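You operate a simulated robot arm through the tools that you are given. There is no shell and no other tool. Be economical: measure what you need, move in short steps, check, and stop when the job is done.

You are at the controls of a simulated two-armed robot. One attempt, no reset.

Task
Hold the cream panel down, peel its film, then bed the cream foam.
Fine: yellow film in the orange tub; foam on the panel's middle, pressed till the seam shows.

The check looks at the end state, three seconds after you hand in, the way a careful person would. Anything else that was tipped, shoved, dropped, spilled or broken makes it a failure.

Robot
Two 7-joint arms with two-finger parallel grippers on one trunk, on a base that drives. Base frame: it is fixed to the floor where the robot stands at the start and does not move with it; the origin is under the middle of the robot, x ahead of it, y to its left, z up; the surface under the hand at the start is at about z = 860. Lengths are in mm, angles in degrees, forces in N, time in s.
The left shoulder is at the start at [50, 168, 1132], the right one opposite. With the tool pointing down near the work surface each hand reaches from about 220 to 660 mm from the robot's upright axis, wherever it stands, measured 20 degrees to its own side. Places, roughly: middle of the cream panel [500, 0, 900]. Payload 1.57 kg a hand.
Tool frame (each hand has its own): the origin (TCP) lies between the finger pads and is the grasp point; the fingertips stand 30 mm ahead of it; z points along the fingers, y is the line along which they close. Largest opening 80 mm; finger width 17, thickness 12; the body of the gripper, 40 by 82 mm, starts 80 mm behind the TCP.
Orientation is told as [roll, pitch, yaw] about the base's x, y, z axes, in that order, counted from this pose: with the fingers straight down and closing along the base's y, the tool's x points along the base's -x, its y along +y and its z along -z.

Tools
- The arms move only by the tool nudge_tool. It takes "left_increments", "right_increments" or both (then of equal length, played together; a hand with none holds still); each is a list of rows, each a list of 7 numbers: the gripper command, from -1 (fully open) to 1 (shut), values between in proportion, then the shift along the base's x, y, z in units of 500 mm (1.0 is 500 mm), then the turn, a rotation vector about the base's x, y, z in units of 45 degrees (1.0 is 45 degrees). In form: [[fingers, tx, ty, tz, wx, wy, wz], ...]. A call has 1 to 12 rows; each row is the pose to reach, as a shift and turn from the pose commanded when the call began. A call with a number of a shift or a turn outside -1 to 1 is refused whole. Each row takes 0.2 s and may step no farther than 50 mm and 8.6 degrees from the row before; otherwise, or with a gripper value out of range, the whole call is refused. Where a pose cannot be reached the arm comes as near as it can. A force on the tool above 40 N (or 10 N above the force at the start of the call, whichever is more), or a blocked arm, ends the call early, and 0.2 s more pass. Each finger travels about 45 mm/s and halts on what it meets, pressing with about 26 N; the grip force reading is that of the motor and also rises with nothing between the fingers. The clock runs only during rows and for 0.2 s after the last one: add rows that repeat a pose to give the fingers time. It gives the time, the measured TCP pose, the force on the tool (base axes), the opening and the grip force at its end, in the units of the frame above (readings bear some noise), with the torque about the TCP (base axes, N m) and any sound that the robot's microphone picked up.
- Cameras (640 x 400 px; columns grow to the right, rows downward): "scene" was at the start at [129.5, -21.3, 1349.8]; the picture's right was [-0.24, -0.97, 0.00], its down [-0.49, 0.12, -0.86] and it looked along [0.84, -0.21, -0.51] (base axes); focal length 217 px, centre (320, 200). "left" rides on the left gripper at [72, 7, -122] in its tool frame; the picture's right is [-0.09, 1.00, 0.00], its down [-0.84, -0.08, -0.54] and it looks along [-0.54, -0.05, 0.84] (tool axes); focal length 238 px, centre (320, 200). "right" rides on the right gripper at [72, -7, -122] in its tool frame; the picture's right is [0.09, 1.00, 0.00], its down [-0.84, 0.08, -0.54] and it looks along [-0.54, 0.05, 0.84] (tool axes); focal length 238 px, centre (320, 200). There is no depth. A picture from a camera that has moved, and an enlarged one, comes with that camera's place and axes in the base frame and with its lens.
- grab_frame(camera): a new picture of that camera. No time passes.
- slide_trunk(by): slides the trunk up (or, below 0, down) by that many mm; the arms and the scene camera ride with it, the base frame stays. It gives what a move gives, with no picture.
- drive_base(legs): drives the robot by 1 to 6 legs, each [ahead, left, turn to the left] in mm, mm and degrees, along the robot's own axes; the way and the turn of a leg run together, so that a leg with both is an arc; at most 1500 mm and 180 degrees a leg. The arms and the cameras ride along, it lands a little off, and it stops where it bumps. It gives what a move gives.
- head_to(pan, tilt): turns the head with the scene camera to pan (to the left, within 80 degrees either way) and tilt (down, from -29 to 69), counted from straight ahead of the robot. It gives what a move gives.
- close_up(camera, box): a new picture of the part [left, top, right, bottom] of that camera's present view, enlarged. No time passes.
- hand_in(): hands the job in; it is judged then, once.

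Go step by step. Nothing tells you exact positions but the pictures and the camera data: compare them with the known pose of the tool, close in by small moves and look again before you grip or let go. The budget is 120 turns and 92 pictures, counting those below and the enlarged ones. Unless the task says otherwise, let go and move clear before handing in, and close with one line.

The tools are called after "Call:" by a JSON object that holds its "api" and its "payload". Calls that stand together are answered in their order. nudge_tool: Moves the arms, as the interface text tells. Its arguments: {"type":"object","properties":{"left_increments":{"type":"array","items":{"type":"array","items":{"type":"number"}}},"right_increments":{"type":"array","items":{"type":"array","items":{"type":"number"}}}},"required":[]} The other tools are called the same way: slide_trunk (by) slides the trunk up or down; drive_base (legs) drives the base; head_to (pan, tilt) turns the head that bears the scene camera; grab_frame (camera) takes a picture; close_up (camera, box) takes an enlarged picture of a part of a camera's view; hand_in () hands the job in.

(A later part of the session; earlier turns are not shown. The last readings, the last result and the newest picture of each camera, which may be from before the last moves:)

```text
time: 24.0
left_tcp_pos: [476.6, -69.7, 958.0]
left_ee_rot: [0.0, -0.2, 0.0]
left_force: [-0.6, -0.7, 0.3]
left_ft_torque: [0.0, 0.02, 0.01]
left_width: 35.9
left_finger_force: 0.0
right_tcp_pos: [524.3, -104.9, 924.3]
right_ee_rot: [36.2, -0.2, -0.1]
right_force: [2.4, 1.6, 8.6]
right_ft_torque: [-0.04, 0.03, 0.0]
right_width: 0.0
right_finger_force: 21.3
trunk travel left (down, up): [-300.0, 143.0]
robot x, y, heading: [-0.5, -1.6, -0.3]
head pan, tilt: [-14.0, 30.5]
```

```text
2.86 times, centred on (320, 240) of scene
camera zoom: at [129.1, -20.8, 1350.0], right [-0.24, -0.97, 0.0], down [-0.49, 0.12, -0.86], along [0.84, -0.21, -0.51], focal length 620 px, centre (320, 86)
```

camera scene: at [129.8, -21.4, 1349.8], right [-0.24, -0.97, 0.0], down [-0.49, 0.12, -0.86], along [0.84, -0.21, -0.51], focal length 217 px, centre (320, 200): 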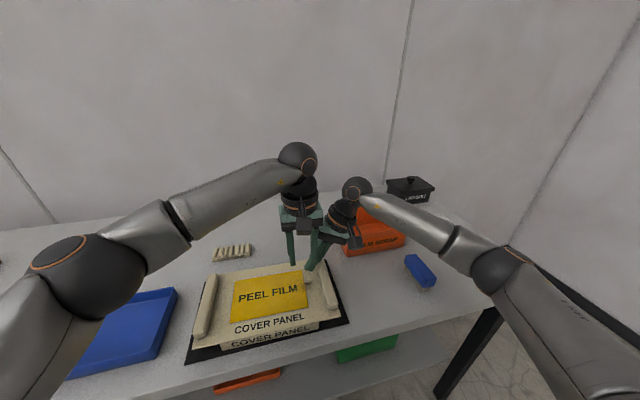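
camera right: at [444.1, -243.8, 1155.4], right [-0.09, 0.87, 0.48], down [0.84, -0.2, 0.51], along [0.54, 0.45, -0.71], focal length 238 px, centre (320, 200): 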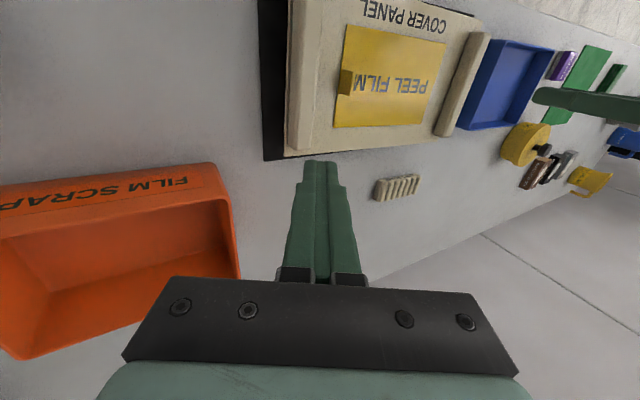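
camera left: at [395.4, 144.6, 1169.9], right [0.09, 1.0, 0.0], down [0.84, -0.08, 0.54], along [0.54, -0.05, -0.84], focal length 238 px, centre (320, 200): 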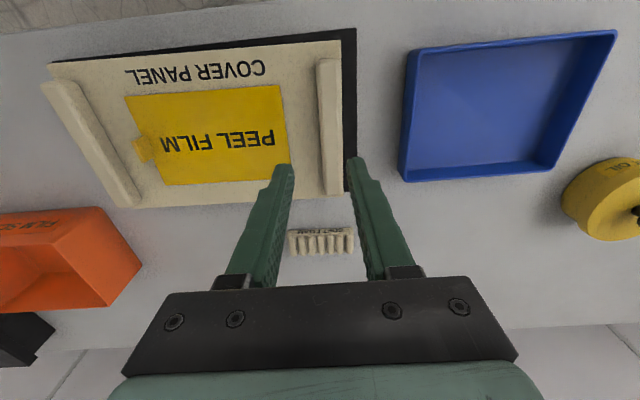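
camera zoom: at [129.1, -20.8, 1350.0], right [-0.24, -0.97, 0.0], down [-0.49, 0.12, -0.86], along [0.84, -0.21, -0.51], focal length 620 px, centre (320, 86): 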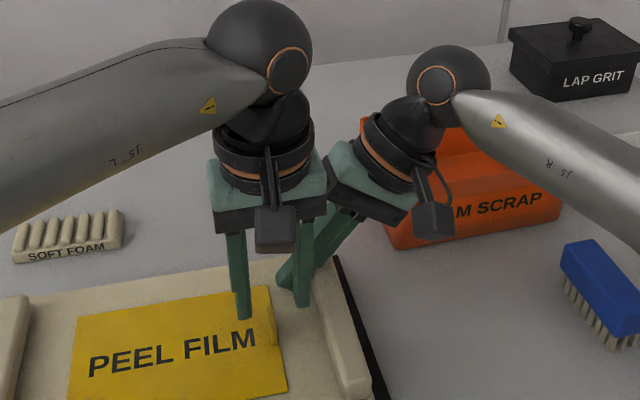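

The right hand is in contact (9 N). I lower the left around the tab, press a little more with the right, and close the left.

Call:
{"api": "nudge_tool", "payload": {"right_increments": [[1, 0, 0, -0.001, 0, 0, 0], [1, 0, 0, -0.002, 0, 0, 0], [1, 0, 0, -0.003, 0, 0, 0], [1, 0, 0, -0.003, 0, 0, 0], [1, 0, 0, -0.003, 0, 0, 0], [1, 0, 0, -0.003, 0, 0, 0], [1, 0, 0, -0.003, 0, 0, 0]], "left_increments": [[0.1, 0.003, 0.001, -0.025, 0, 0, 0], [0.1, 0.003, 0.001, -0.045, 0, 0, 0], [0.1, 0.003, 0.001, -0.06, 0, 0, 0], [0.1, 0.003, 0.001, -0.062, 0, 0, 0], [0.5, 0.003, 0.001, -0.062, 0, 0, 0], [1, 0.003, 0.001, -0.062, 0, 0, 0], [1, 0.003, 0.001, -0.062, 0, 0, 0]]}}

Call:
{"api": "close_up", "payload": {"camera": "left", "box": [220, 40, 420, 240]}}

```text
time: 25.6
left_tcp_pos: [480.1, -67.7, 924.7]
left_ee_rot: [0.1, -0.1, 0.1]
left_force: [0.5, 7.1, 4.5]
left_ft_torque: [0.32, 0.01, -0.19]
left_width: 3.8
left_finger_force: 19.6
right_tcp_pos: [524.2, -104.3, 923.1]
right_ee_rot: [36.1, -0.3, -0.1]
right_force: [6.2, -1.8, 20.0]
right_ft_torque: [0.04, -0.11, -0.01]
right_width: 0.0
right_finger_force: 21.2
trunk travel left (down, up): [-300.0, 143.0]
robot x, y, heading: [1.6, -0.4, 0.0]
head pan, tilt: [-14.0, 30.5]
```

```text
2.00 times, centred on (320, 140) of left
camera zoom: at [405.5, -61.9, 1047.3], right [0.09, 1.0, 0.0], down [0.84, -0.08, 0.54], along [0.54, -0.05, -0.84], focal length 477 px, centre (320, 320)
```

zoom: 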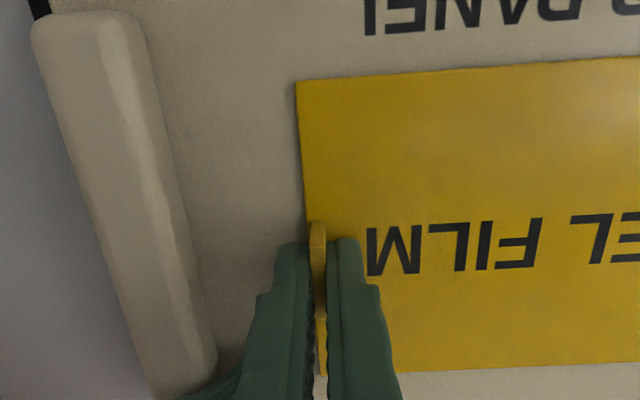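

The tab is gripped by the left hand with the panel held at 20 N next to it. I lift gently 10 mm and check.

Call:
{"api": "nudge_tool", "payload": {"left_increments": [[1, 0, 0, 0.004, 0, 0, 0], [1, 0, 0.001, 0.008, 0, 0, 0], [1, 0, 0.002, 0.012, 0, 0, 0], [1, 0, 0.004, 0.016, 0, 0, 0], [1, 0, 0.006, 0.02, 0, 0, 0]]}}

Call:
{"api": "close_up", "payload": {"camera": "left", "box": [220, 40, 420, 240]}}

Call:
{"api": "close_up", "payload": {"camera": "scene", "box": [180, 230, 360, 370]}}

```text
time: 26.8
left_tcp_pos: [477.8, -66.4, 935.5]
left_ee_rot: [-0.1, -0.1, 0.1]
left_force: [-0.4, -0.2, -0.8]
left_ft_torque: [0.0, 0.02, 0.01]
left_width: 3.5
left_finger_force: 24.4
right_tcp_pos: [522.4, -104.0, 922.6]
right_ee_rot: [36.1, -0.3, 0.0]
right_force: [3.1, 2.3, 20.0]
right_ft_torque: [0.16, -0.05, -0.03]
right_width: 0.0
right_finger_force: 21.7
trunk travel left (down, up): [-300.0, 143.0]
robot x, y, heading: [-2.2, -2.2, 0.1]
head pan, tilt: [-14.0, 30.5]
```

```text
2.00 times, centred on (320, 140) of left
camera zoom: at [404.7, -59.2, 1057.6], right [0.09, 1.0, 0.0], down [0.84, -0.08, 0.54], along [0.54, -0.05, -0.84], focal length 477 px, centre (320, 320)
```

zoom: 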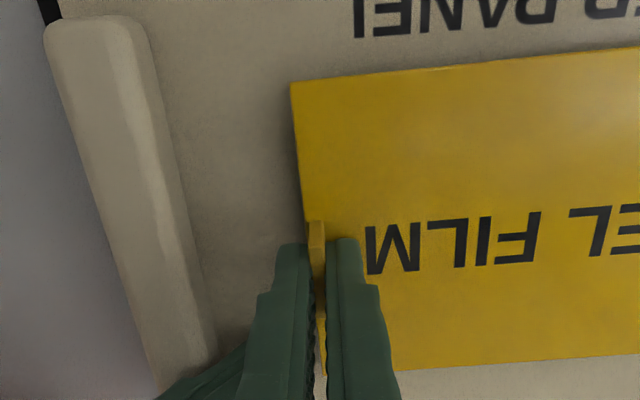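

```text
2.86 times, centred on (270, 300) of scene
camera zoom: at [128.0, -20.7, 1350.1], right [-0.24, -0.97, 0.0], down [-0.49, 0.12, -0.86], along [0.84, -0.21, -0.51], focal length 620 px, centre (463, -86)
```

zoom: 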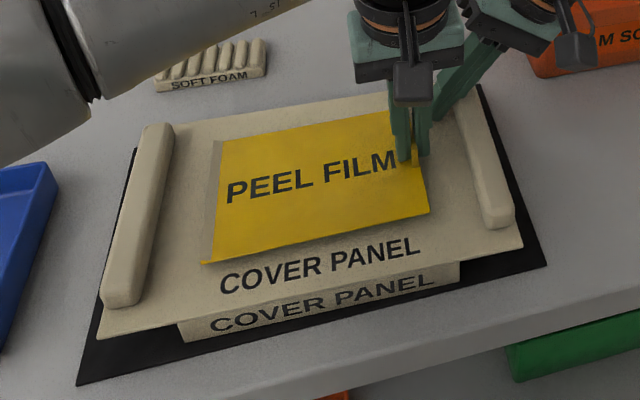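

The film is off: no pull force remains and a bare strip shows at its far edge. I keep lifting slowly and look.

Call:
{"api": "nudge_tool", "payload": {"left_increments": [[1, 0, 0, 0.01, 0, 0, 0], [1, 0, 0, 0.02, 0, 0, 0], [1, 0, 0, 0.03, 0, 0, 0], [1, 0, 0, 0.04, 0, 0, 0], [1, 0, 0, 0.05, 0, 0, 0], [1, 0, 0, 0.06, 0, 0, 0]]}}

Call:
{"api": "grab_frame", "payload": {"camera": "scene"}}

Call:
{"api": "grab_frame", "payload": {"camera": "left"}}

```text
time: 28.2
left_tcp_pos: [478.0, -66.5, 967.7]
left_ee_rot: [-0.1, -0.1, 0.1]
left_force: [-0.6, 0.5, -0.6]
left_ft_torque: [-0.05, 0.01, 0.03]
left_width: 3.7
left_finger_force: 24.5
right_tcp_pos: [524.0, -104.9, 922.2]
right_ee_rot: [36.1, -0.4, -0.1]
right_force: [0.4, 2.7, 21.2]
right_ft_torque: [0.17, 0.02, 0.0]
right_width: 0.0
right_finger_force: 21.4
trunk travel left (down, up): [-300.0, 143.0]
robot x, y, heading: [0.0, -0.5, 0.1]
head pan, tilt: [-14.0, 30.5]
```

```text
53 pictures are left
camera scene: at [127.7, -20.7, 1350.1], right [-0.24, -0.97, 0.0], down [-0.49, 0.12, -0.86], along [0.84, -0.21, -0.51], focal length 217 px, centre (320, 200)
```

scene: 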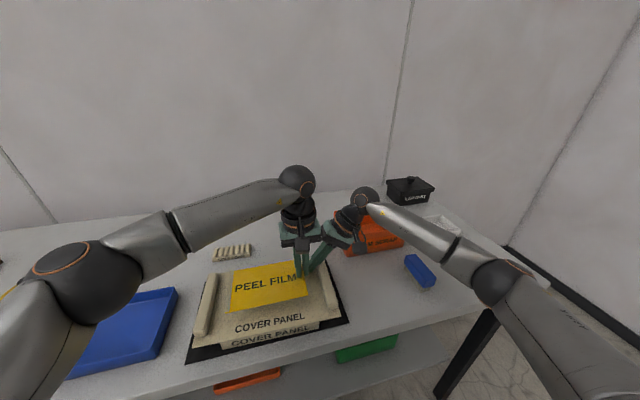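

```text
52 pictures are left
camera left: at [404.6, -60.2, 1088.7], right [0.09, 1.0, 0.0], down [0.84, -0.08, 0.54], along [0.54, -0.05, -0.84], focal length 238 px, centre (320, 200)
```

left: 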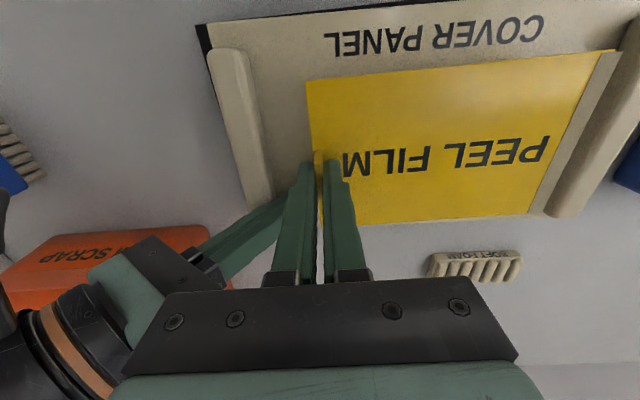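

The film hangs as a flat sheet from the left fingers, fully free. I lift it well clear, then raise the right hand off the panel.

Call:
{"api": "nudge_tool", "payload": {"left_increments": [[1, 0, 0, 0.03, 0, 0, 0], [1, 0, 0, 0.07, 0, 0, 0], [1, 0, 0, 0.11, 0, 0, 0], [1, 0, 0, 0.15, 0, 0, 0], [1, 0, 0, 0.2, 0, 0, 0], [1, 0, 0, 0.25, 0, 0, 0]]}}

Call:
{"api": "nudge_tool", "payload": {"right_increments": [[1, 0, 0, 0.01, 0, 0, 0], [1, 0, -0.01, 0.04, 0, 0, 0], [1, 0, -0.04, 0.09, 0, 0, 0], [1, 0, -0.1, 0.15, 0, 0, 0], [1, 0, -0.18, 0.2, -0.16, 0, 0], [1, -0.04, -0.26, 0.25, -0.32, 0, 0], [1, -0.08, -0.34, 0.3, -0.48, 0, 0], [1, -0.12, -0.4, 0.35, -0.64, 0, 0], [1, -0.16, -0.44, 0.4, -0.8, 0, 0]]}}

Call:
{"api": "grab_frame", "payload": {"camera": "scene"}}

Call:
{"api": "grab_frame", "payload": {"camera": "right"}}

```text
time: 29.6
left_tcp_pos: [477.1, -66.7, 1091.5]
left_ee_rot: [-0.1, -0.1, 0.1]
left_force: [1.2, -0.5, -0.8]
left_ft_torque: [0.05, -0.01, -0.01]
left_width: 3.7
left_finger_force: 24.2
right_tcp_pos: [522.6, -104.5, 922.8]
right_ee_rot: [36.0, -0.3, -0.1]
right_force: [0.1, 2.0, 22.0]
right_ft_torque: [0.21, 0.03, -0.01]
right_width: 0.0
right_finger_force: 21.7
trunk travel left (down, up): [-300.0, 143.0]
robot x, y, heading: [-1.5, -0.8, 0.4]
head pan, tilt: [-14.0, 30.5]
```

```text
refused: row 6 steps farther than a row can; nothing moved
```

```text
51 pictures are left
camera scene: at [127.5, -20.7, 1350.1], right [-0.24, -0.97, 0.0], down [-0.49, 0.12, -0.86], along [0.84, -0.21, -0.51], focal length 217 px, centre (320, 200)
```

scene: 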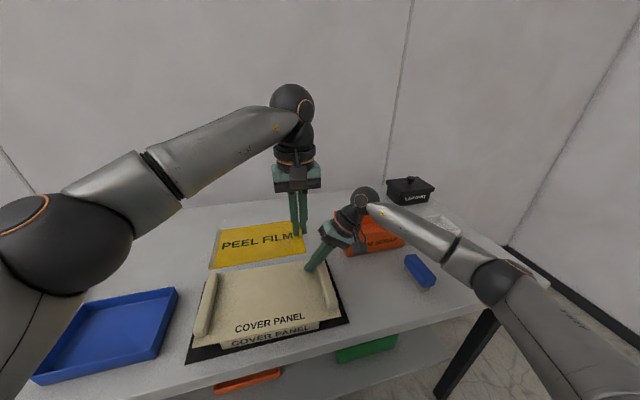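

```text
50 pictures are left
camera right: at [449.6, -181.0, 1017.5], right [-0.09, 0.8, 0.59], down [0.83, -0.26, 0.49], along [0.54, 0.53, -0.65], focal length 238 px, centre (320, 200)
```

right: 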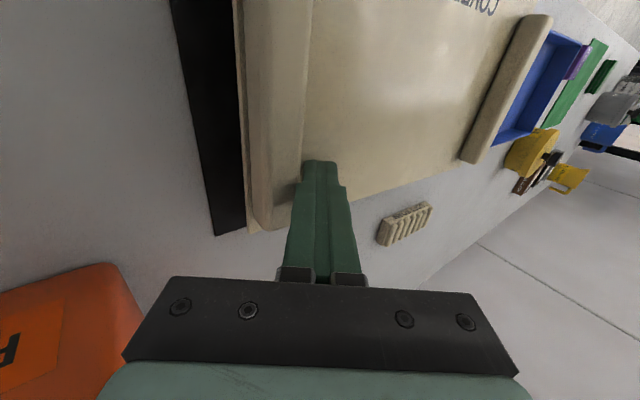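

The film is off the panel and clear. Now raise the right hand away.

Call:
{"api": "nudge_tool", "payload": {"right_increments": [[1, 0, 0, 0.01, 0, 0, 0], [1, 0, -0.01, 0.04, 0, 0, 0], [1, 0, -0.04, 0.1, 0, 0, 0], [1, 0, -0.09, 0.16, 0, 0, 0], [1, 0, -0.15, 0.22, -0.16, 0, 0], [1, -0.02, -0.21, 0.28, -0.32, 0, 0], [1, -0.06, -0.27, 0.32, -0.48, 0, 0], [1, -0.1, -0.33, 0.36, -0.64, 0, 0], [1, -0.14, -0.39, 0.4, -0.8, 0, 0], [1, -0.14, -0.42, 0.44, -0.8, 0, 0]]}}

Call:
{"api": "grab_frame", "payload": {"camera": "scene"}}

Call:
{"api": "grab_frame", "payload": {"camera": "right"}}

```text
time: 31.8
left_tcp_pos: [479.0, -66.3, 1091.5]
left_ee_rot: [0.0, 0.0, 0.2]
left_force: [0.4, -0.2, -0.3]
left_ft_torque: [0.03, 0.02, 0.02]
left_width: 3.6
left_finger_force: 24.8
right_tcp_pos: [454.2, -318.7, 1142.1]
right_ee_rot: [0.1, 0.0, -0.1]
right_force: [0.5, 0.4, 1.1]
right_ft_torque: [-0.03, -0.02, -0.01]
right_width: 0.0
right_finger_force: 21.7
trunk travel left (down, up): [-300.0, 143.0]
robot x, y, heading: [-3.0, -1.6, 0.1]
head pan, tilt: [-14.0, 30.5]
```

```text
49 pictures are left
camera scene: at [129.5, -21.3, 1349.8], right [-0.24, -0.97, 0.0], down [-0.49, 0.12, -0.86], along [0.84, -0.21, -0.51], focal length 217 px, centre (320, 200)
```

scene: 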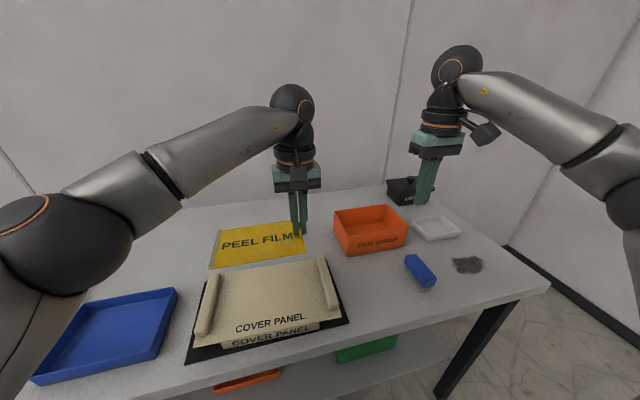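

```text
48 pictures are left
camera right: at [380.3, -324.4, 1262.9], right [-0.09, 1.0, 0.0], down [0.84, 0.08, 0.54], along [0.54, 0.05, -0.84], focal length 238 px, centre (320, 200)
```

right: 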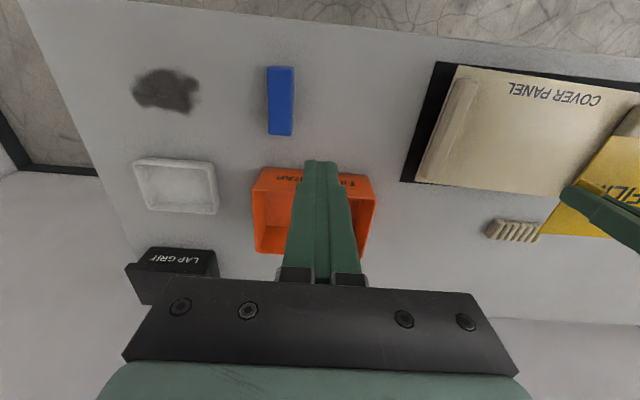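

The tub spans about x 578–728, y −419…−210 (rim ≈ z 925), longer along y like the film. I drive the robot to the right with the film held high, so that the left hand can reach over the tub.

Call:
{"api": "drive_base", "payload": {"legs": [[0, -240, 0], [0, -240, 0]]}}

Call:
{"api": "grab_frame", "payload": {"camera": "scene"}}

Call:
{"api": "grab_frame", "payload": {"camera": "left"}}

```text
time: 37.0
left_tcp_pos: [479.1, -564.3, 1091.9]
left_ee_rot: [0.1, 0.1, -0.3]
left_force: [-0.1, 0.6, 0.5]
left_ft_torque: [-0.02, 0.0, 0.03]
left_width: 3.7
left_finger_force: 24.0
right_tcp_pos: [452.8, -814.0, 1139.4]
right_ee_rot: [-0.1, -0.1, -0.4]
right_force: [-0.3, 0.1, -0.3]
right_ft_torque: [0.02, 0.01, 0.0]
right_width: 0.0
right_finger_force: 20.8
trunk travel left (down, up): [-300.0, 143.0]
robot x, y, heading: [-1.9, -492.7, -0.5]
head pan, tilt: [-14.0, 30.5]
```

```text
47 pictures are left
camera scene: at [129.8, -516.1, 1349.8], right [-0.25, -0.97, 0.0], down [-0.49, 0.13, -0.86], along [0.83, -0.21, -0.51], focal length 217 px, centre (320, 200)
```

scene: 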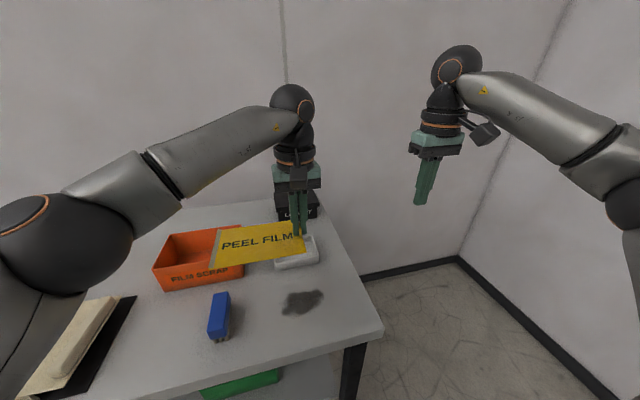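

```text
46 pictures are left
camera left: at [404.8, -556.7, 1213.1], right [0.1, 1.0, 0.0], down [0.84, -0.08, 0.54], along [0.54, -0.05, -0.84], focal length 238 px, centre (320, 200)
```

left: 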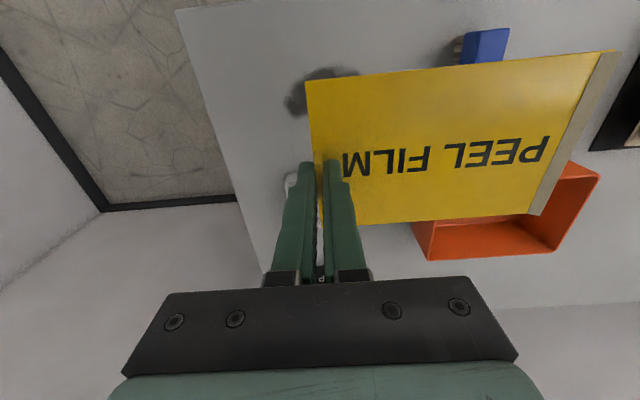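

The film sheet is about 180×110; the tub is about 200×150. I drive 50 mm ahead for reach.

Call:
{"api": "drive_base", "payload": {"legs": [[50, 0, 0]]}}

```text
time: 37.9
left_tcp_pos: [527.5, -563.7, 1090.7]
left_ee_rot: [0.0, -0.1, -0.3]
left_force: [0.7, 0.2, 0.1]
left_ft_torque: [0.03, 0.02, 0.0]
left_width: 3.5
left_finger_force: 24.5
right_tcp_pos: [501.0, -814.4, 1139.3]
right_ee_rot: [0.0, 0.0, -0.4]
right_force: [-0.3, -0.3, 0.0]
right_ft_torque: [0.02, 0.02, 0.0]
right_width: 0.1
right_finger_force: 21.2
trunk travel left (down, up): [-300.0, 143.0]
robot x, y, heading: [48.1, -494.8, -0.4]
head pan, tilt: [-14.0, 30.5]
```

Now I move over the tub while tilting the film's far end down 30°.

Call:
{"api": "nudge_tool", "payload": {"left_increments": [[1, 0.04, 0.066, 0.02, -0.11, 0, 0], [1, 0.08, 0.132, 0.04, -0.22, 0, 0], [1, 0.12, 0.198, 0.04, -0.33, 0, 0], [1, 0.17, 0.264, 0.04, -0.44, 0, 0], [1, 0.21, 0.33, 0.04, -0.55, 0, 0], [1, 0.25, 0.396, 0.04, -0.667, 0, 0]]}}

Call:
{"api": "grab_frame", "payload": {"camera": "scene"}}

Call:
{"api": "grab_frame", "payload": {"camera": "left"}}

```text
time: 39.3
left_tcp_pos: [653.0, -366.3, 1108.5]
left_ee_rot: [-30.1, -0.3, -0.3]
left_force: [0.7, 0.6, 0.8]
left_ft_torque: [-0.03, 0.0, -0.01]
left_width: 3.6
left_finger_force: 24.5
right_tcp_pos: [500.9, -814.5, 1140.3]
right_ee_rot: [0.1, 0.0, -0.5]
right_force: [1.0, 0.2, -0.4]
right_ft_torque: [0.01, -0.01, -0.01]
right_width: 0.0
right_finger_force: 20.7
trunk travel left (down, up): [-300.0, 143.0]
robot x, y, heading: [47.7, -495.9, -0.7]
head pan, tilt: [-14.0, 30.5]
```

```text
45 pictures are left
camera scene: at [178.3, -516.1, 1349.8], right [-0.25, -0.97, 0.0], down [-0.49, 0.13, -0.86], along [0.83, -0.21, -0.51], focal length 217 px, centre (320, 200)
```

scene: 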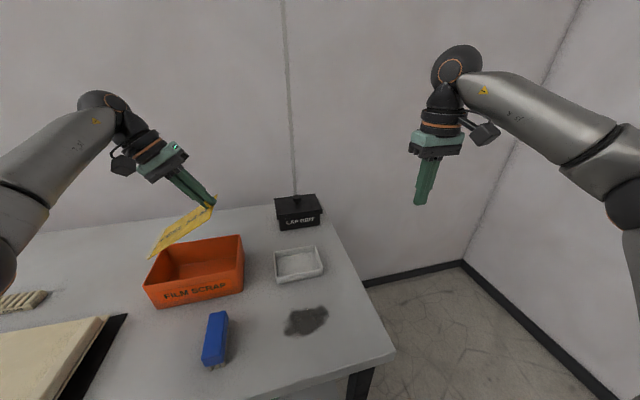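

```text
44 pictures are left
camera left: at [578.6, -299.4, 1210.3], right [0.1, 0.86, -0.5], down [0.84, 0.2, 0.51], along [0.54, -0.47, -0.7], focal length 238 px, centre (320, 200)
```

left: 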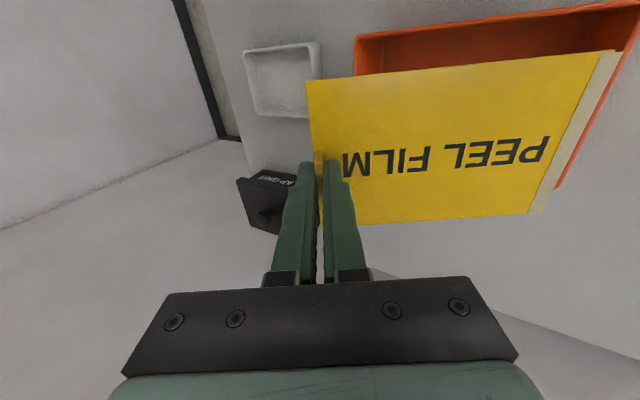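

Lower 60 mm to near the rim and turn the head to see the tub better.

Call:
{"api": "nudge_tool", "payload": {"left_increments": [[1, 0, 0, -0.04, 0, 0, 0], [1, 0, 0, -0.08, 0, 0, 0], [1, 0, 0, -0.11, 0, 0, 0]]}}

Call:
{"api": "head_to", "payload": {"pan": 12, "tilt": 40}}

Call:
{"api": "close_up", "payload": {"camera": "scene", "box": [200, 80, 460, 250]}}

Call:
{"api": "grab_frame", "payload": {"camera": "left"}}

```text
time: 40.1
left_tcp_pos: [652.6, -366.3, 1056.5]
left_ee_rot: [-30.1, -0.1, -0.2]
left_force: [0.2, 1.0, 0.4]
left_ft_torque: [-0.02, 0.05, 0.0]
left_width: 3.6
left_finger_force: 24.8
right_tcp_pos: [500.9, -815.5, 1139.4]
right_ee_rot: [-0.1, 0.0, -0.3]
right_force: [0.7, 0.2, 0.5]
right_ft_torque: [0.0, 0.04, 0.01]
right_width: 0.0
right_finger_force: 20.6
trunk travel left (down, up): [-300.0, 143.0]
robot x, y, heading: [51.9, -494.0, -0.2]
head pan, tilt: [-14.0, 30.5]
```

```text
time: 41.0
left_tcp_pos: [653.8, -365.9, 1057.2]
left_ee_rot: [-30.0, -0.3, -0.3]
left_force: [1.1, -0.1, 0.1]
left_ft_torque: [-0.02, -0.01, -0.03]
left_width: 3.7
left_finger_force: 24.3
right_tcp_pos: [500.4, -814.4, 1140.4]
right_ee_rot: [0.0, -0.1, -0.5]
right_force: [0.6, -1.3, 0.4]
right_ft_torque: [0.02, 0.03, 0.0]
right_width: 0.1
right_finger_force: 21.6
trunk travel left (down, up): [-300.0, 143.0]
robot x, y, heading: [48.0, -492.9, -0.3]
head pan, tilt: [12.0, 40.0]
```

```text
2.35 times, centred on (330, 165) of scene
camera zoom: at [174.0, -476.7, 1335.2], right [0.2, -0.98, 0.0], down [-0.63, -0.13, -0.77], along [0.75, 0.15, -0.64], focal length 511 px, centre (296, 282)
```

zoom: 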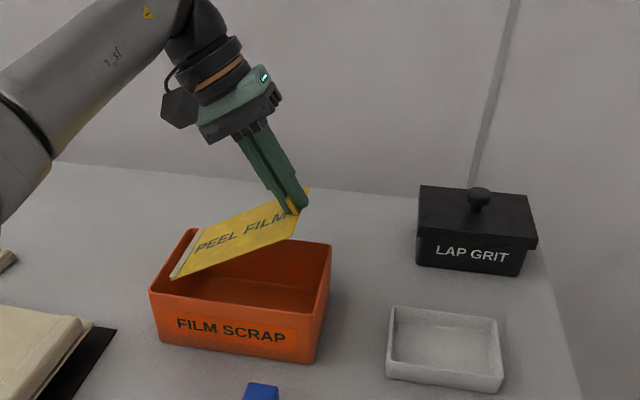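

```text
42 pictures are left
camera left: at [579.5, -299.3, 1158.4], right [0.1, 0.86, -0.5], down [0.84, 0.2, 0.51], along [0.54, -0.47, -0.7], focal length 238 px, centre (320, 200)
```

left: 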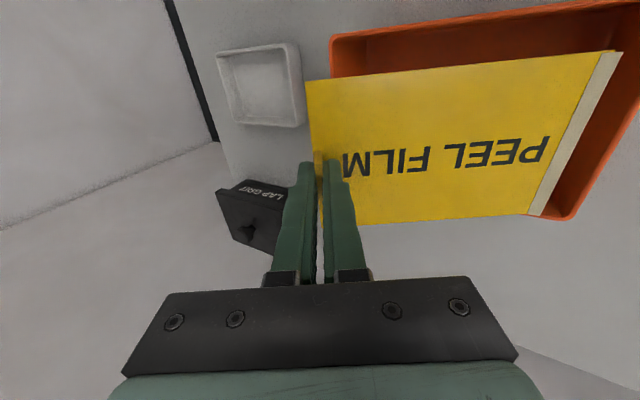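

The film is aligned above the tub. I lower it about 60 mm so that its far end sits inside.

Call:
{"api": "nudge_tool", "payload": {"left_increments": [[1, 0, -0.006, -0.03, 0, 0, 0], [1, 0, -0.006, -0.06, 0, 0, 0], [1, 0, -0.006, -0.09, 0, 0, 0], [1, 0, -0.006, -0.11, 0, 0, 0]]}}

Call:
{"api": "close_up", "payload": {"camera": "scene", "box": [200, 80, 460, 250]}}

Call:
{"api": "grab_frame", "payload": {"camera": "left"}}

```text
time: 42.0
left_tcp_pos: [653.8, -369.9, 1000.9]
left_ee_rot: [-30.0, -0.1, -0.2]
left_force: [0.3, -0.4, 0.2]
left_ft_torque: [-0.01, 0.03, 0.01]
left_width: 3.3
left_finger_force: 24.4
right_tcp_pos: [501.2, -815.4, 1140.5]
right_ee_rot: [0.0, 0.0, -0.4]
right_force: [-0.8, 0.6, 0.2]
right_ft_torque: [0.01, 0.03, -0.02]
right_width: 0.2
right_finger_force: 21.6
trunk travel left (down, up): [-300.0, 143.0]
robot x, y, heading: [47.7, -492.3, -0.2]
head pan, tilt: [12.0, 40.0]
```

```text
2.35 times, centred on (330, 165) of scene
camera zoom: at [174.0, -476.6, 1335.2], right [0.2, -0.98, 0.0], down [-0.63, -0.13, -0.77], along [0.75, 0.15, -0.64], focal length 511 px, centre (296, 282)
```

zoom: 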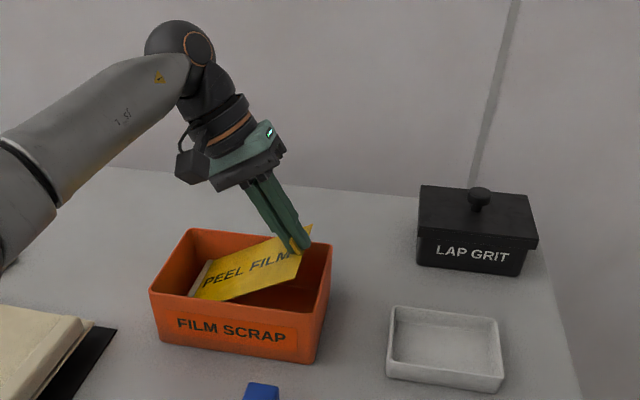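

```text
40 pictures are left
camera left: at [579.6, -302.4, 1103.3], right [0.1, 0.86, -0.5], down [0.84, 0.2, 0.51], along [0.54, -0.47, -0.7], focal length 238 px, centre (320, 200)
```

left: 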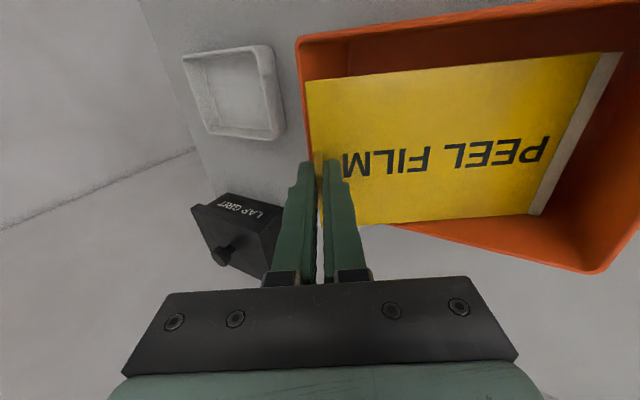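

The film lies within the tub walls. I lower 10 mm more and open slightly to let go.

Call:
{"api": "nudge_tool", "payload": {"left_increments": [[1, 0, 0.002, -0.01, 0, 0, 0], [1, 0, 0.002, -0.02, 0, 0, 0], [0.7, 0, 0.002, -0.02, 0, 0, 0], [0.4, 0, 0.002, -0.02, 0, 0, 0], [0.4, 0, 0.002, -0.02, 0, 0, 0], [0.4, 0, 0.002, -0.02, 0, 0, 0]]}}

Call:
{"api": "close_up", "payload": {"camera": "scene", "box": [200, 80, 460, 250]}}

Call:
{"api": "grab_frame", "payload": {"camera": "left"}}

```text
time: 43.4
left_tcp_pos: [652.2, -368.4, 991.3]
left_ee_rot: [-30.0, -0.1, -0.2]
left_force: [0.2, 0.7, -0.1]
left_ft_torque: [-0.01, 0.01, -0.06]
left_width: 24.2
left_finger_force: 0.2
right_tcp_pos: [499.7, -814.5, 1139.4]
right_ee_rot: [0.0, 0.1, -0.3]
right_force: [-1.5, 0.1, 0.8]
right_ft_torque: [0.0, 0.01, -0.01]
right_width: 0.2
right_finger_force: 21.1
trunk travel left (down, up): [-300.0, 143.0]
robot x, y, heading: [45.8, -493.8, -0.4]
head pan, tilt: [12.0, 40.0]
```

```text
2.35 times, centred on (330, 165) of scene
camera zoom: at [173.9, -476.7, 1335.2], right [0.2, -0.98, 0.0], down [-0.63, -0.13, -0.77], along [0.75, 0.15, -0.64], focal length 511 px, centre (296, 282)
```

zoom: 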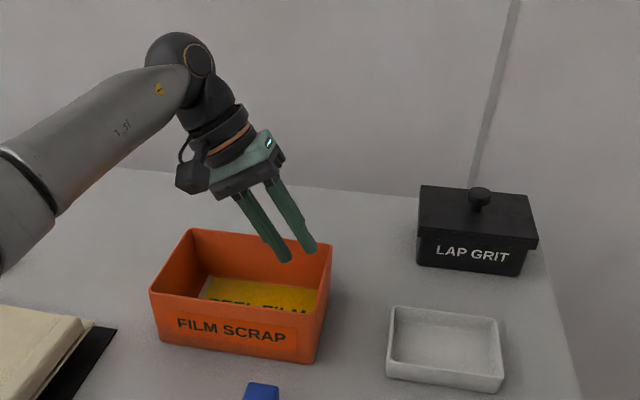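

```text
38 pictures are left
camera left: at [578.4, -301.6, 1093.2], right [0.1, 0.86, -0.5], down [0.84, 0.2, 0.51], along [0.54, -0.47, -0.7], focal length 238 px, centre (320, 200)
```

left: 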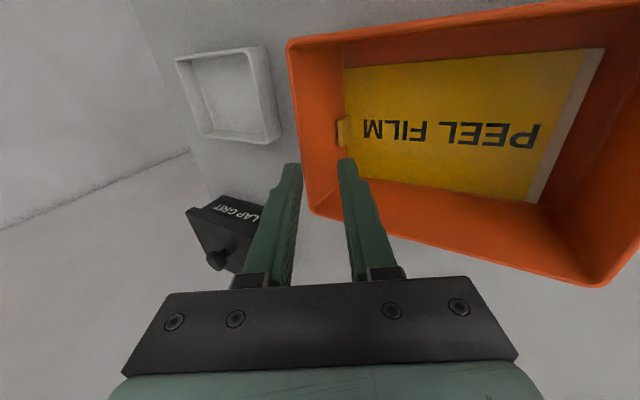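

The film lies flat in the tub. I raise and straighten the left hand, then drive back left toward the foam.

Call:
{"api": "nudge_tool", "payload": {"left_increments": [[0.4, 0, 0.01, 0.06, 0, 0, 0], [0.2, -0.02, 0.02, 0.12, 0, 0, 0], [0, -0.05, 0.03, 0.18, 0.16, 0, 0], [-0.3, -0.09, 0.05, 0.22, 0.33, 0, 0], [-0.6, -0.13, 0.08, 0.24, 0.5, 0, 0], [-1, -0.17, 0.1, 0.24, 0.667, 0, 0]]}}

Call:
{"api": "drive_base", "payload": {"legs": [[0, 195, 0], [0, 195, 0.3]]}}

Call:
{"api": "grab_frame", "payload": {"camera": "scene"}}

```text
time: 44.8
left_tcp_pos: [567.6, -317.1, 1113.1]
left_ee_rot: [0.1, 0.0, -0.3]
left_force: [-0.1, -0.2, -0.3]
left_ft_torque: [0.01, -0.04, -0.01]
left_width: 79.7
left_finger_force: 0.0
right_tcp_pos: [501.1, -815.2, 1140.6]
right_ee_rot: [0.0, -0.1, -0.4]
right_force: [-0.9, -0.8, -0.3]
right_ft_torque: [0.01, 0.02, 0.03]
right_width: 0.2
right_finger_force: 21.3
trunk travel left (down, up): [-300.0, 143.0]
robot x, y, heading: [47.4, -491.4, -0.5]
head pan, tilt: [12.0, 40.0]
```

```text
time: 49.0
left_tcp_pos: [567.2, 68.4, 1113.4]
left_ee_rot: [0.0, 0.0, 0.3]
left_force: [-0.1, 0.4, 0.1]
left_ft_torque: [0.04, 0.02, -0.03]
left_width: 79.9
left_finger_force: 0.1
right_tcp_pos: [503.8, -429.1, 1140.6]
right_ee_rot: [0.1, 0.1, 0.2]
right_force: [0.0, 0.4, -0.2]
right_ft_torque: [0.0, 0.01, 0.0]
right_width: 0.0
right_finger_force: 21.6
trunk travel left (down, up): [-300.0, 143.0]
robot x, y, heading: [52.0, -107.7, 0.2]
head pan, tilt: [12.0, 40.0]
```

```text
37 pictures are left
camera scene: at [174.8, -93.4, 1335.2], right [0.21, -0.98, 0.0], down [-0.63, -0.14, -0.77], along [0.75, 0.16, -0.64], focal length 217 px, centre (320, 200)
```

scene: 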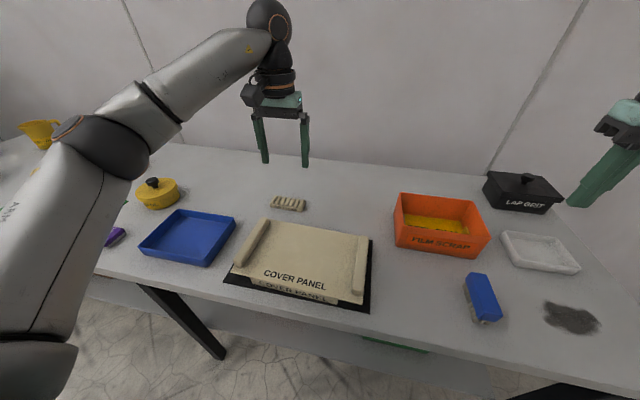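

Everything is in order. I now turn the left hand toward yaw +90 so it can grip the foam across its short side.

Call:
{"api": "nudge_tool", "payload": {"left_increments": [[-1, 0, 0.01, -0.01, 0, 0, 0.166], [-1, 0, 0.02, -0.02, 0, 0, 0.333], [-1, 0, 0.03, -0.03, 0, 0, 0.5], [-1, 0, 0.04, -0.04, 0, 0, 0.666], [-1, 0, 0.05, -0.05, 0, 0, 0.833], [-1, 0, 0.06, -0.06, 0, 0, 1]]}}

Call:
{"api": "nudge_tool", "payload": {"left_increments": [[-1, 0, 0.01, 0, 0, 0, 0.166], [-1, 0, 0.02, 0, 0, 0, 0.333], [-1, 0, 0.03, 0, 0, 0, 0.5], [-1, 0, 0.04, 0, 0, 0, 0.666], [-1, 0, 0.05, 0, 0, 0, 0.833], [-1, 0, 0.06, 0, 0, 0, 1]]}}

Call:
{"api": "grab_frame", "payload": {"camera": "left"}}

```text
time: 50.4
left_tcp_pos: [568.3, 100.0, 1084.1]
left_ee_rot: [0.0, 0.1, 45.3]
left_force: [0.7, 0.3, -0.9]
left_ft_torque: [-0.01, 0.02, 0.01]
left_width: 80.0
left_finger_force: 0.0
right_tcp_pos: [504.5, -429.5, 1140.4]
right_ee_rot: [0.0, 0.0, 0.1]
right_force: [0.3, -0.8, -1.4]
right_ft_torque: [0.02, -0.02, -0.01]
right_width: 0.0
right_finger_force: 21.3
trunk travel left (down, up): [-300.0, 143.0]
robot x, y, heading: [51.6, -114.2, 0.4]
head pan, tilt: [12.0, 40.0]
```

```text
time: 51.8
left_tcp_pos: [567.9, 128.6, 1082.7]
left_ee_rot: [0.1, 0.0, 90.3]
left_force: [0.5, -0.2, -0.2]
left_ft_torque: [0.0, -0.01, 0.01]
left_width: 80.0
left_finger_force: 0.1
right_tcp_pos: [503.0, -429.3, 1140.7]
right_ee_rot: [0.0, 0.0, 0.0]
right_force: [0.0, 0.2, 0.3]
right_ft_torque: [0.01, 0.01, -0.02]
right_width: 0.0
right_finger_force: 20.8
trunk travel left (down, up): [-300.0, 143.0]
robot x, y, heading: [49.3, -114.6, 0.3]
head pan, tilt: [12.0, 40.0]
```

```text
36 pictures are left
camera left: at [559.0, 57.0, 1204.7], right [-1.0, 0.09, 0.0], down [0.07, 0.84, 0.54], along [0.05, 0.54, -0.84], focal length 238 px, centre (320, 200)
```

left: 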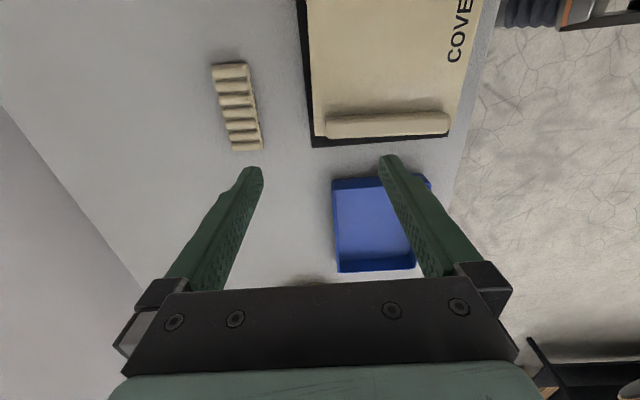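

Yaw +90 works. The foam's centre is about (670,116). I move above it.

Call:
{"api": "nudge_tool", "payload": {"left_increments": [[-1, 0.06, -0.01, -0.03, 0, 0, 0], [-1, 0.12, -0.02, -0.07, 0, 0, 0], [-1, 0.18, -0.025, -0.11, 0, 0, 0], [-1, 0.204, -0.025, -0.16, 0, 0, 0], [-1, 0.204, -0.025, -0.2, 0, 0, 0]]}}

Call:
{"api": "grab_frame", "payload": {"camera": "left"}}

```text
time: 53.0
left_tcp_pos: [669.3, 115.0, 981.9]
left_ee_rot: [0.0, 0.1, 90.1]
left_force: [-0.5, -0.4, -0.3]
left_ft_torque: [0.0, -0.02, 0.01]
left_width: 79.8
left_finger_force: 0.0
right_tcp_pos: [503.6, -428.5, 1140.2]
right_ee_rot: [-0.1, 0.0, 0.1]
right_force: [0.0, -0.1, 0.3]
right_ft_torque: [0.0, 0.0, -0.05]
right_width: 0.0
right_finger_force: 20.9
trunk travel left (down, up): [-300.0, 143.0]
robot x, y, heading: [52.0, -109.8, 0.3]
head pan, tilt: [12.0, 40.0]
```

```text
35 pictures are left
camera left: at [662.4, 42.9, 1103.8], right [-1.0, 0.09, 0.0], down [0.07, 0.84, 0.54], along [0.05, 0.54, -0.84], focal length 238 px, centre (320, 200)
```

left: 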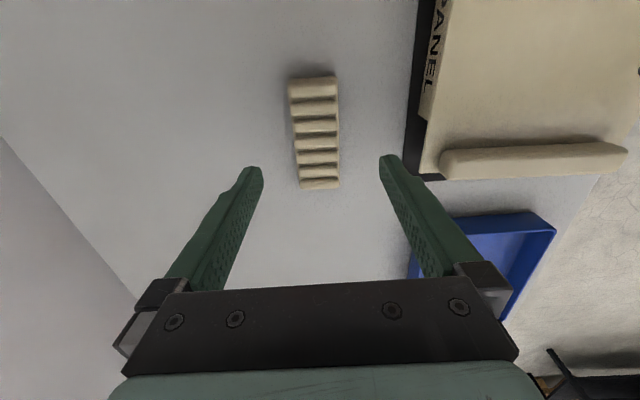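

The foam is about 104 long in y (66–170), 42 wide, centred at (672,118). I lower around it.

Call:
{"api": "nudge_tool", "payload": {"left_increments": [[-1, 0.006, 0.006, -0.05, 0, 0, 0], [-0.8, 0.006, 0.006, -0.1, 0, 0, 0], [-0.6, 0.006, 0.006, -0.14, 0, 0, 0], [-0.5, 0.006, 0.006, -0.16, 0, 0, 0], [-0.5, 0.006, 0.006, -0.164, 0, 0, 0]]}}

Call:
{"api": "close_up", "payload": {"camera": "left", "box": [220, 70, 420, 220]}}

Call:
{"api": "close_up", "payload": {"camera": "scene", "box": [220, 150, 380, 250]}}

```text
time: 54.2
left_tcp_pos: [672.7, 119.1, 901.2]
left_ee_rot: [0.0, 0.0, 90.2]
left_force: [-0.3, 0.3, 0.6]
left_ft_torque: [0.02, 0.01, 0.01]
left_width: 59.9
left_finger_force: 0.0
right_tcp_pos: [503.9, -428.8, 1140.0]
right_ee_rot: [0.1, 0.0, 0.1]
right_force: [1.4, -0.6, 0.3]
right_ft_torque: [0.02, -0.01, -0.04]
right_width: 0.0
right_finger_force: 21.8
trunk travel left (down, up): [-300.0, 143.0]
robot x, y, heading: [51.3, -115.0, 0.1]
head pan, tilt: [12.0, 40.0]
```

```text
2.67 times, centred on (320, 145) of left
camera zoom: at [664.3, 46.9, 1022.5], right [-1.0, 0.09, 0.0], down [0.07, 0.84, 0.54], along [0.05, 0.54, -0.84], focal length 636 px, centre (320, 347)
```

zoom: 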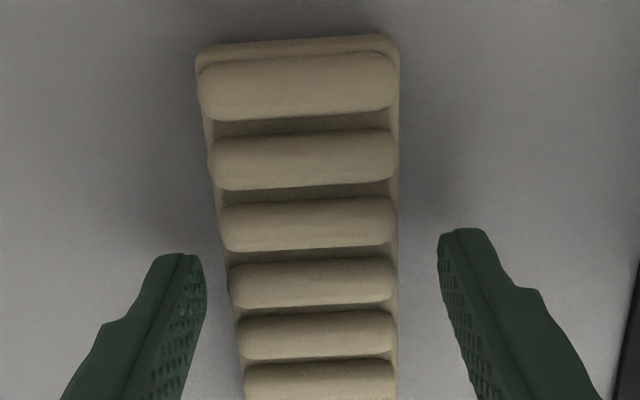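

```text
4.00 times, centred on (300, 200) of scene
camera zoom: at [174.9, -93.7, 1335.2], right [0.21, -0.98, 0.0], down [-0.63, -0.13, -0.77], along [0.75, 0.16, -0.64], focal length 869 px, centre (400, 200)
```

zoom: 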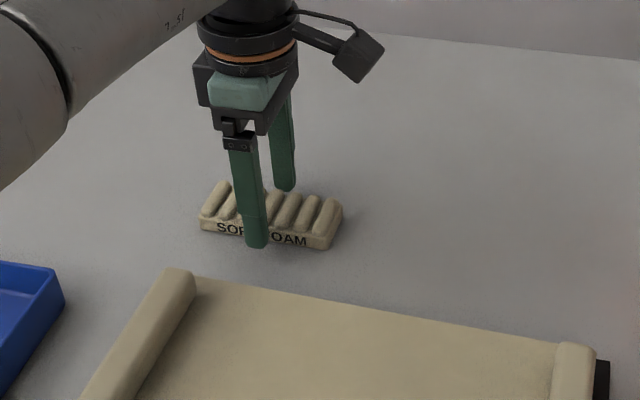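

The fingers straddle the foam well. I shift 2 mm, lower 4 mm and close gently.

Call:
{"api": "nudge_tool", "payload": {"left_increments": [[-0.5, 0.005, 0.003, -0.004, 0, 0, 0], [-0.5, 0.005, 0.003, -0.008, 0, 0, 0], [-0.1, 0.005, 0.003, -0.008, 0, 0, 0], [0.05, 0.005, 0.003, -0.008, 0, 0, 0], [0.15, 0.005, 0.003, -0.008, 0, 0, 0], [0.15, 0.005, 0.003, -0.008, 0, 0, 0]]}}

Call:
{"api": "close_up", "payload": {"camera": "left", "box": [220, 70, 420, 220]}}

```text
time: 55.6
left_tcp_pos: [673.7, 120.1, 896.4]
left_ee_rot: [0.0, 0.0, 90.2]
left_force: [-0.6, -0.4, 0.0]
left_ft_torque: [-0.02, 0.01, -0.02]
left_width: 43.2
left_finger_force: 26.2
right_tcp_pos: [504.6, -428.9, 1140.5]
right_ee_rot: [0.1, 0.0, 0.1]
right_force: [-0.8, 0.8, 0.5]
right_ft_torque: [0.03, -0.01, -0.01]
right_width: 0.3
right_finger_force: 21.3
trunk travel left (down, up): [-300.0, 143.0]
robot x, y, heading: [49.6, -112.7, -0.0]
head pan, tilt: [12.0, 40.0]
```

```text
2.67 times, centred on (320, 145) of left
camera zoom: at [666.3, 48.7, 1018.3], right [-1.0, 0.09, 0.0], down [0.07, 0.84, 0.54], along [0.05, 0.54, -0.84], focal length 636 px, centre (320, 347)
```

zoom: 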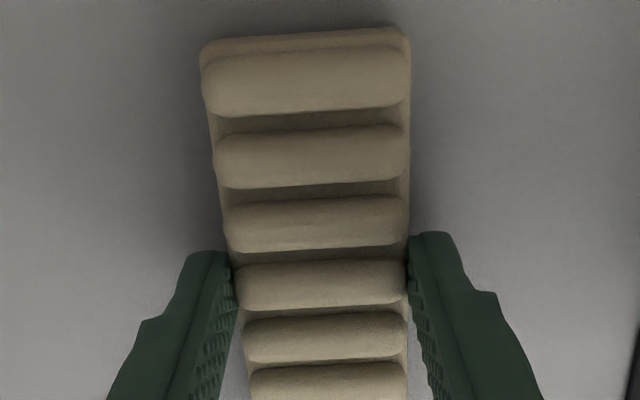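

The foam is gripped (43 mm). I lift it and carry it above the panel's middle, then measure the panel anew.

Call:
{"api": "nudge_tool", "payload": {"left_increments": [[0.15, 0, 0, 0.03, 0, 0, 0], [0.15, 0, 0, 0.1, 0, 0, 0], [0.15, 0, 0, 0.17, 0, 0, 0], [0.15, -0.06, -0.03, 0.22, 0, 0, 0], [0.15, -0.13, -0.07, 0.22, 0, 0, 0], [0.15, -0.2, -0.11, 0.22, 0, 0, 0], [0.15, -0.27, -0.15, 0.22, 0, 0, 0], [0.15, -0.34, -0.18, 0.22, 0, 0, 0], [0.15, -0.39, -0.213, 0.22, 0, 0, 0]]}}

Call:
{"api": "grab_frame", "payload": {"camera": "scene"}}

Call:
{"api": "grab_frame", "payload": {"camera": "left"}}

```text
time: 57.6
left_tcp_pos: [479.6, 15.1, 1006.6]
left_ee_rot: [0.0, -0.1, 90.2]
left_force: [1.1, 0.4, -0.5]
left_ft_torque: [0.03, 0.03, 0.02]
left_width: 43.2
left_finger_force: 25.4
right_tcp_pos: [503.1, -430.0, 1139.2]
right_ee_rot: [0.0, 0.1, 0.1]
right_force: [-1.2, 0.2, -1.4]
right_ft_torque: [0.01, 0.03, 0.01]
right_width: 0.2
right_finger_force: 21.0
trunk travel left (down, up): [-300.0, 143.0]
robot x, y, heading: [50.0, -109.3, -0.0]
head pan, tilt: [12.0, 40.0]
```

```text
31 pictures are left
camera scene: at [174.8, -93.9, 1335.2], right [0.21, -0.98, 0.0], down [-0.63, -0.13, -0.77], along [0.75, 0.16, -0.64], focal length 217 px, centre (320, 200)
```

scene: 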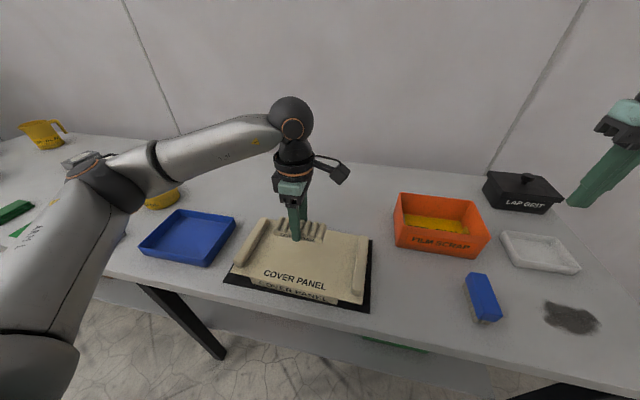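

```text
30 pictures are left
camera left: at [471.5, -56.7, 1128.4], right [-1.0, 0.09, 0.0], down [0.07, 0.84, 0.54], along [0.05, 0.54, -0.84], focal length 238 px, centre (320, 200)
```

left: 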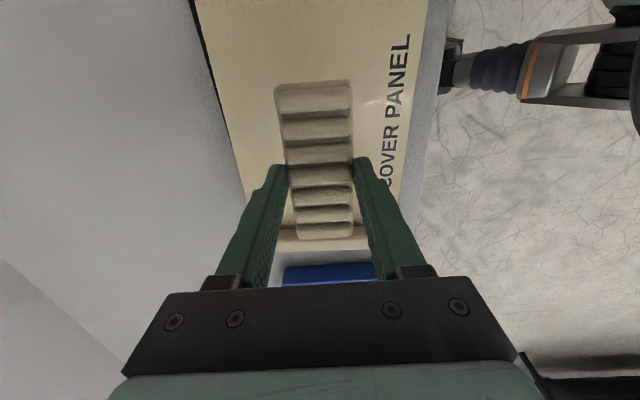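

I enlarge the scene to measure the panel corners.

Call:
{"api": "close_up", "payload": {"camera": "scene", "box": [215, 205, 385, 315]}}

```text
3.64 times, centred on (300, 260) of scene
camera zoom: at [174.8, -93.9, 1335.2], right [0.21, -0.98, 0.0], down [-0.63, -0.13, -0.77], along [0.75, 0.16, -0.64], focal length 790 px, centre (393, -18)
```

zoom: 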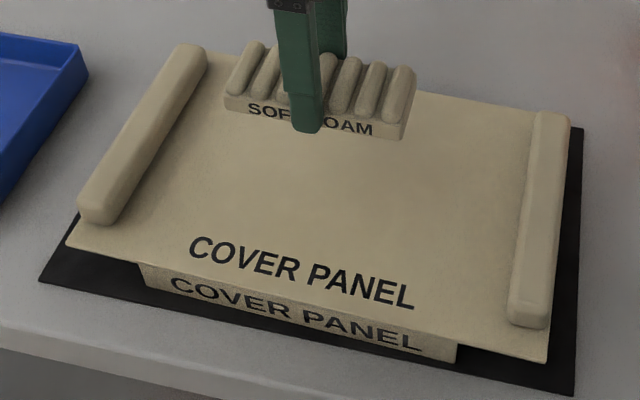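

Panel centre is about (480,13). The foam hangs centred on the grip; I lower it to just above the surface.

Call:
{"api": "nudge_tool", "payload": {"left_increments": [[0.15, 0.001, -0.004, -0.05, 0, 0, 0], [0.15, 0.001, -0.004, -0.1, 0, 0, 0], [0.15, 0.001, -0.004, -0.13, 0, 0, 0], [0.15, 0.001, -0.004, -0.144, 0, 0, 0]]}}

Call:
{"api": "close_up", "payload": {"camera": "scene", "box": [215, 205, 385, 315]}}

```text
time: 58.6
left_tcp_pos: [479.8, 9.9, 934.1]
left_ee_rot: [0.1, 0.1, 90.2]
left_force: [0.3, 0.2, -0.2]
left_ft_torque: [-0.01, 0.02, -0.01]
left_width: 43.3
left_finger_force: 26.2
right_tcp_pos: [504.5, -429.5, 1141.2]
right_ee_rot: [0.1, 0.0, 0.1]
right_force: [0.0, -0.2, 0.1]
right_ft_torque: [-0.02, 0.0, -0.01]
right_width: 0.0
right_finger_force: 21.2
trunk travel left (down, up): [-300.0, 143.0]
robot x, y, heading: [53.2, -110.7, 0.1]
head pan, tilt: [12.0, 40.0]
```

```text
3.64 times, centred on (300, 260) of scene
camera zoom: at [174.9, -93.7, 1335.2], right [0.21, -0.98, 0.0], down [-0.63, -0.13, -0.77], along [0.75, 0.16, -0.64], focal length 790 px, centre (393, -18)
```

zoom: 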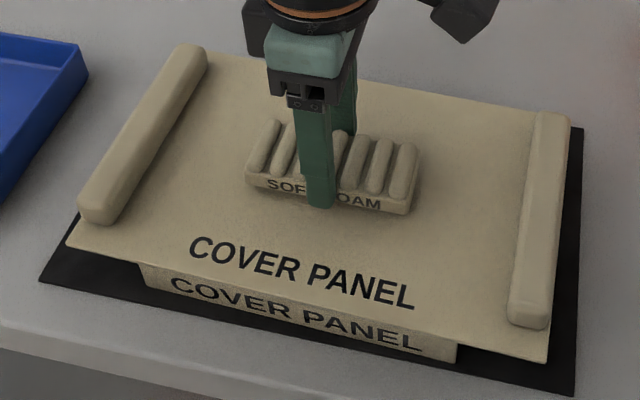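

It's centred. I lower slowly to contact and press through the grip.

Call:
{"api": "nudge_tool", "payload": {"left_increments": [[0.15, 0.003, 0.002, -0.005, 0, 0, 0], [0.15, 0.003, 0.002, -0.009, 0, 0, 0], [0.15, 0.003, 0.002, -0.012, 0, 0, 0], [0.15, 0.003, 0.002, -0.015, 0, 0, 0], [0.15, 0.003, 0.002, -0.018, 0, 0, 0]]}}

```text
time: 59.8
left_tcp_pos: [482.3, 13.7, 929.4]
left_ee_rot: [-0.4, 0.2, 90.2]
left_force: [-1.0, 0.8, 21.8]
left_ft_torque: [0.2, 0.15, -0.04]
left_width: 43.1
left_finger_force: 26.2
right_tcp_pos: [503.0, -430.5, 1141.0]
right_ee_rot: [0.0, -0.1, 0.1]
right_force: [-0.2, 0.6, -0.1]
right_ft_torque: [-0.02, 0.03, -0.02]
right_width: 0.0
right_finger_force: 21.3
trunk travel left (down, up): [-300.0, 143.0]
robot x, y, heading: [48.1, -109.3, 0.5]
head pan, tilt: [12.0, 40.0]
```

Contact with 22 N. I look closely at the foam's lower edge for a seam.

Call:
{"api": "close_up", "payload": {"camera": "scene", "box": [265, 225, 345, 275]}}

```text
8.00 times, centred on (305, 250) of scene
camera zoom: at [173.3, -94.1, 1335.8], right [0.21, -0.98, 0.0], down [-0.63, -0.13, -0.77], along [0.75, 0.16, -0.64], focal length 1737 px, centre (440, -200)
```

zoom: 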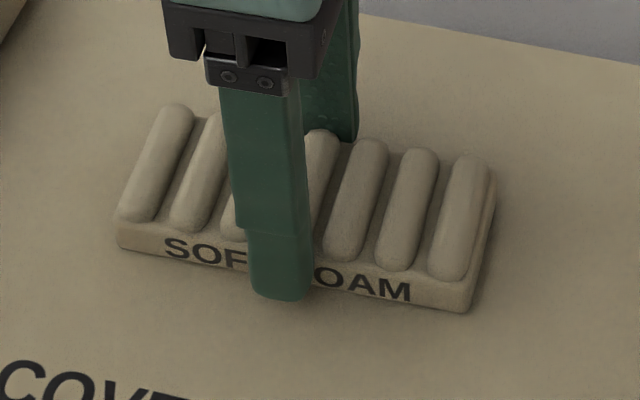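

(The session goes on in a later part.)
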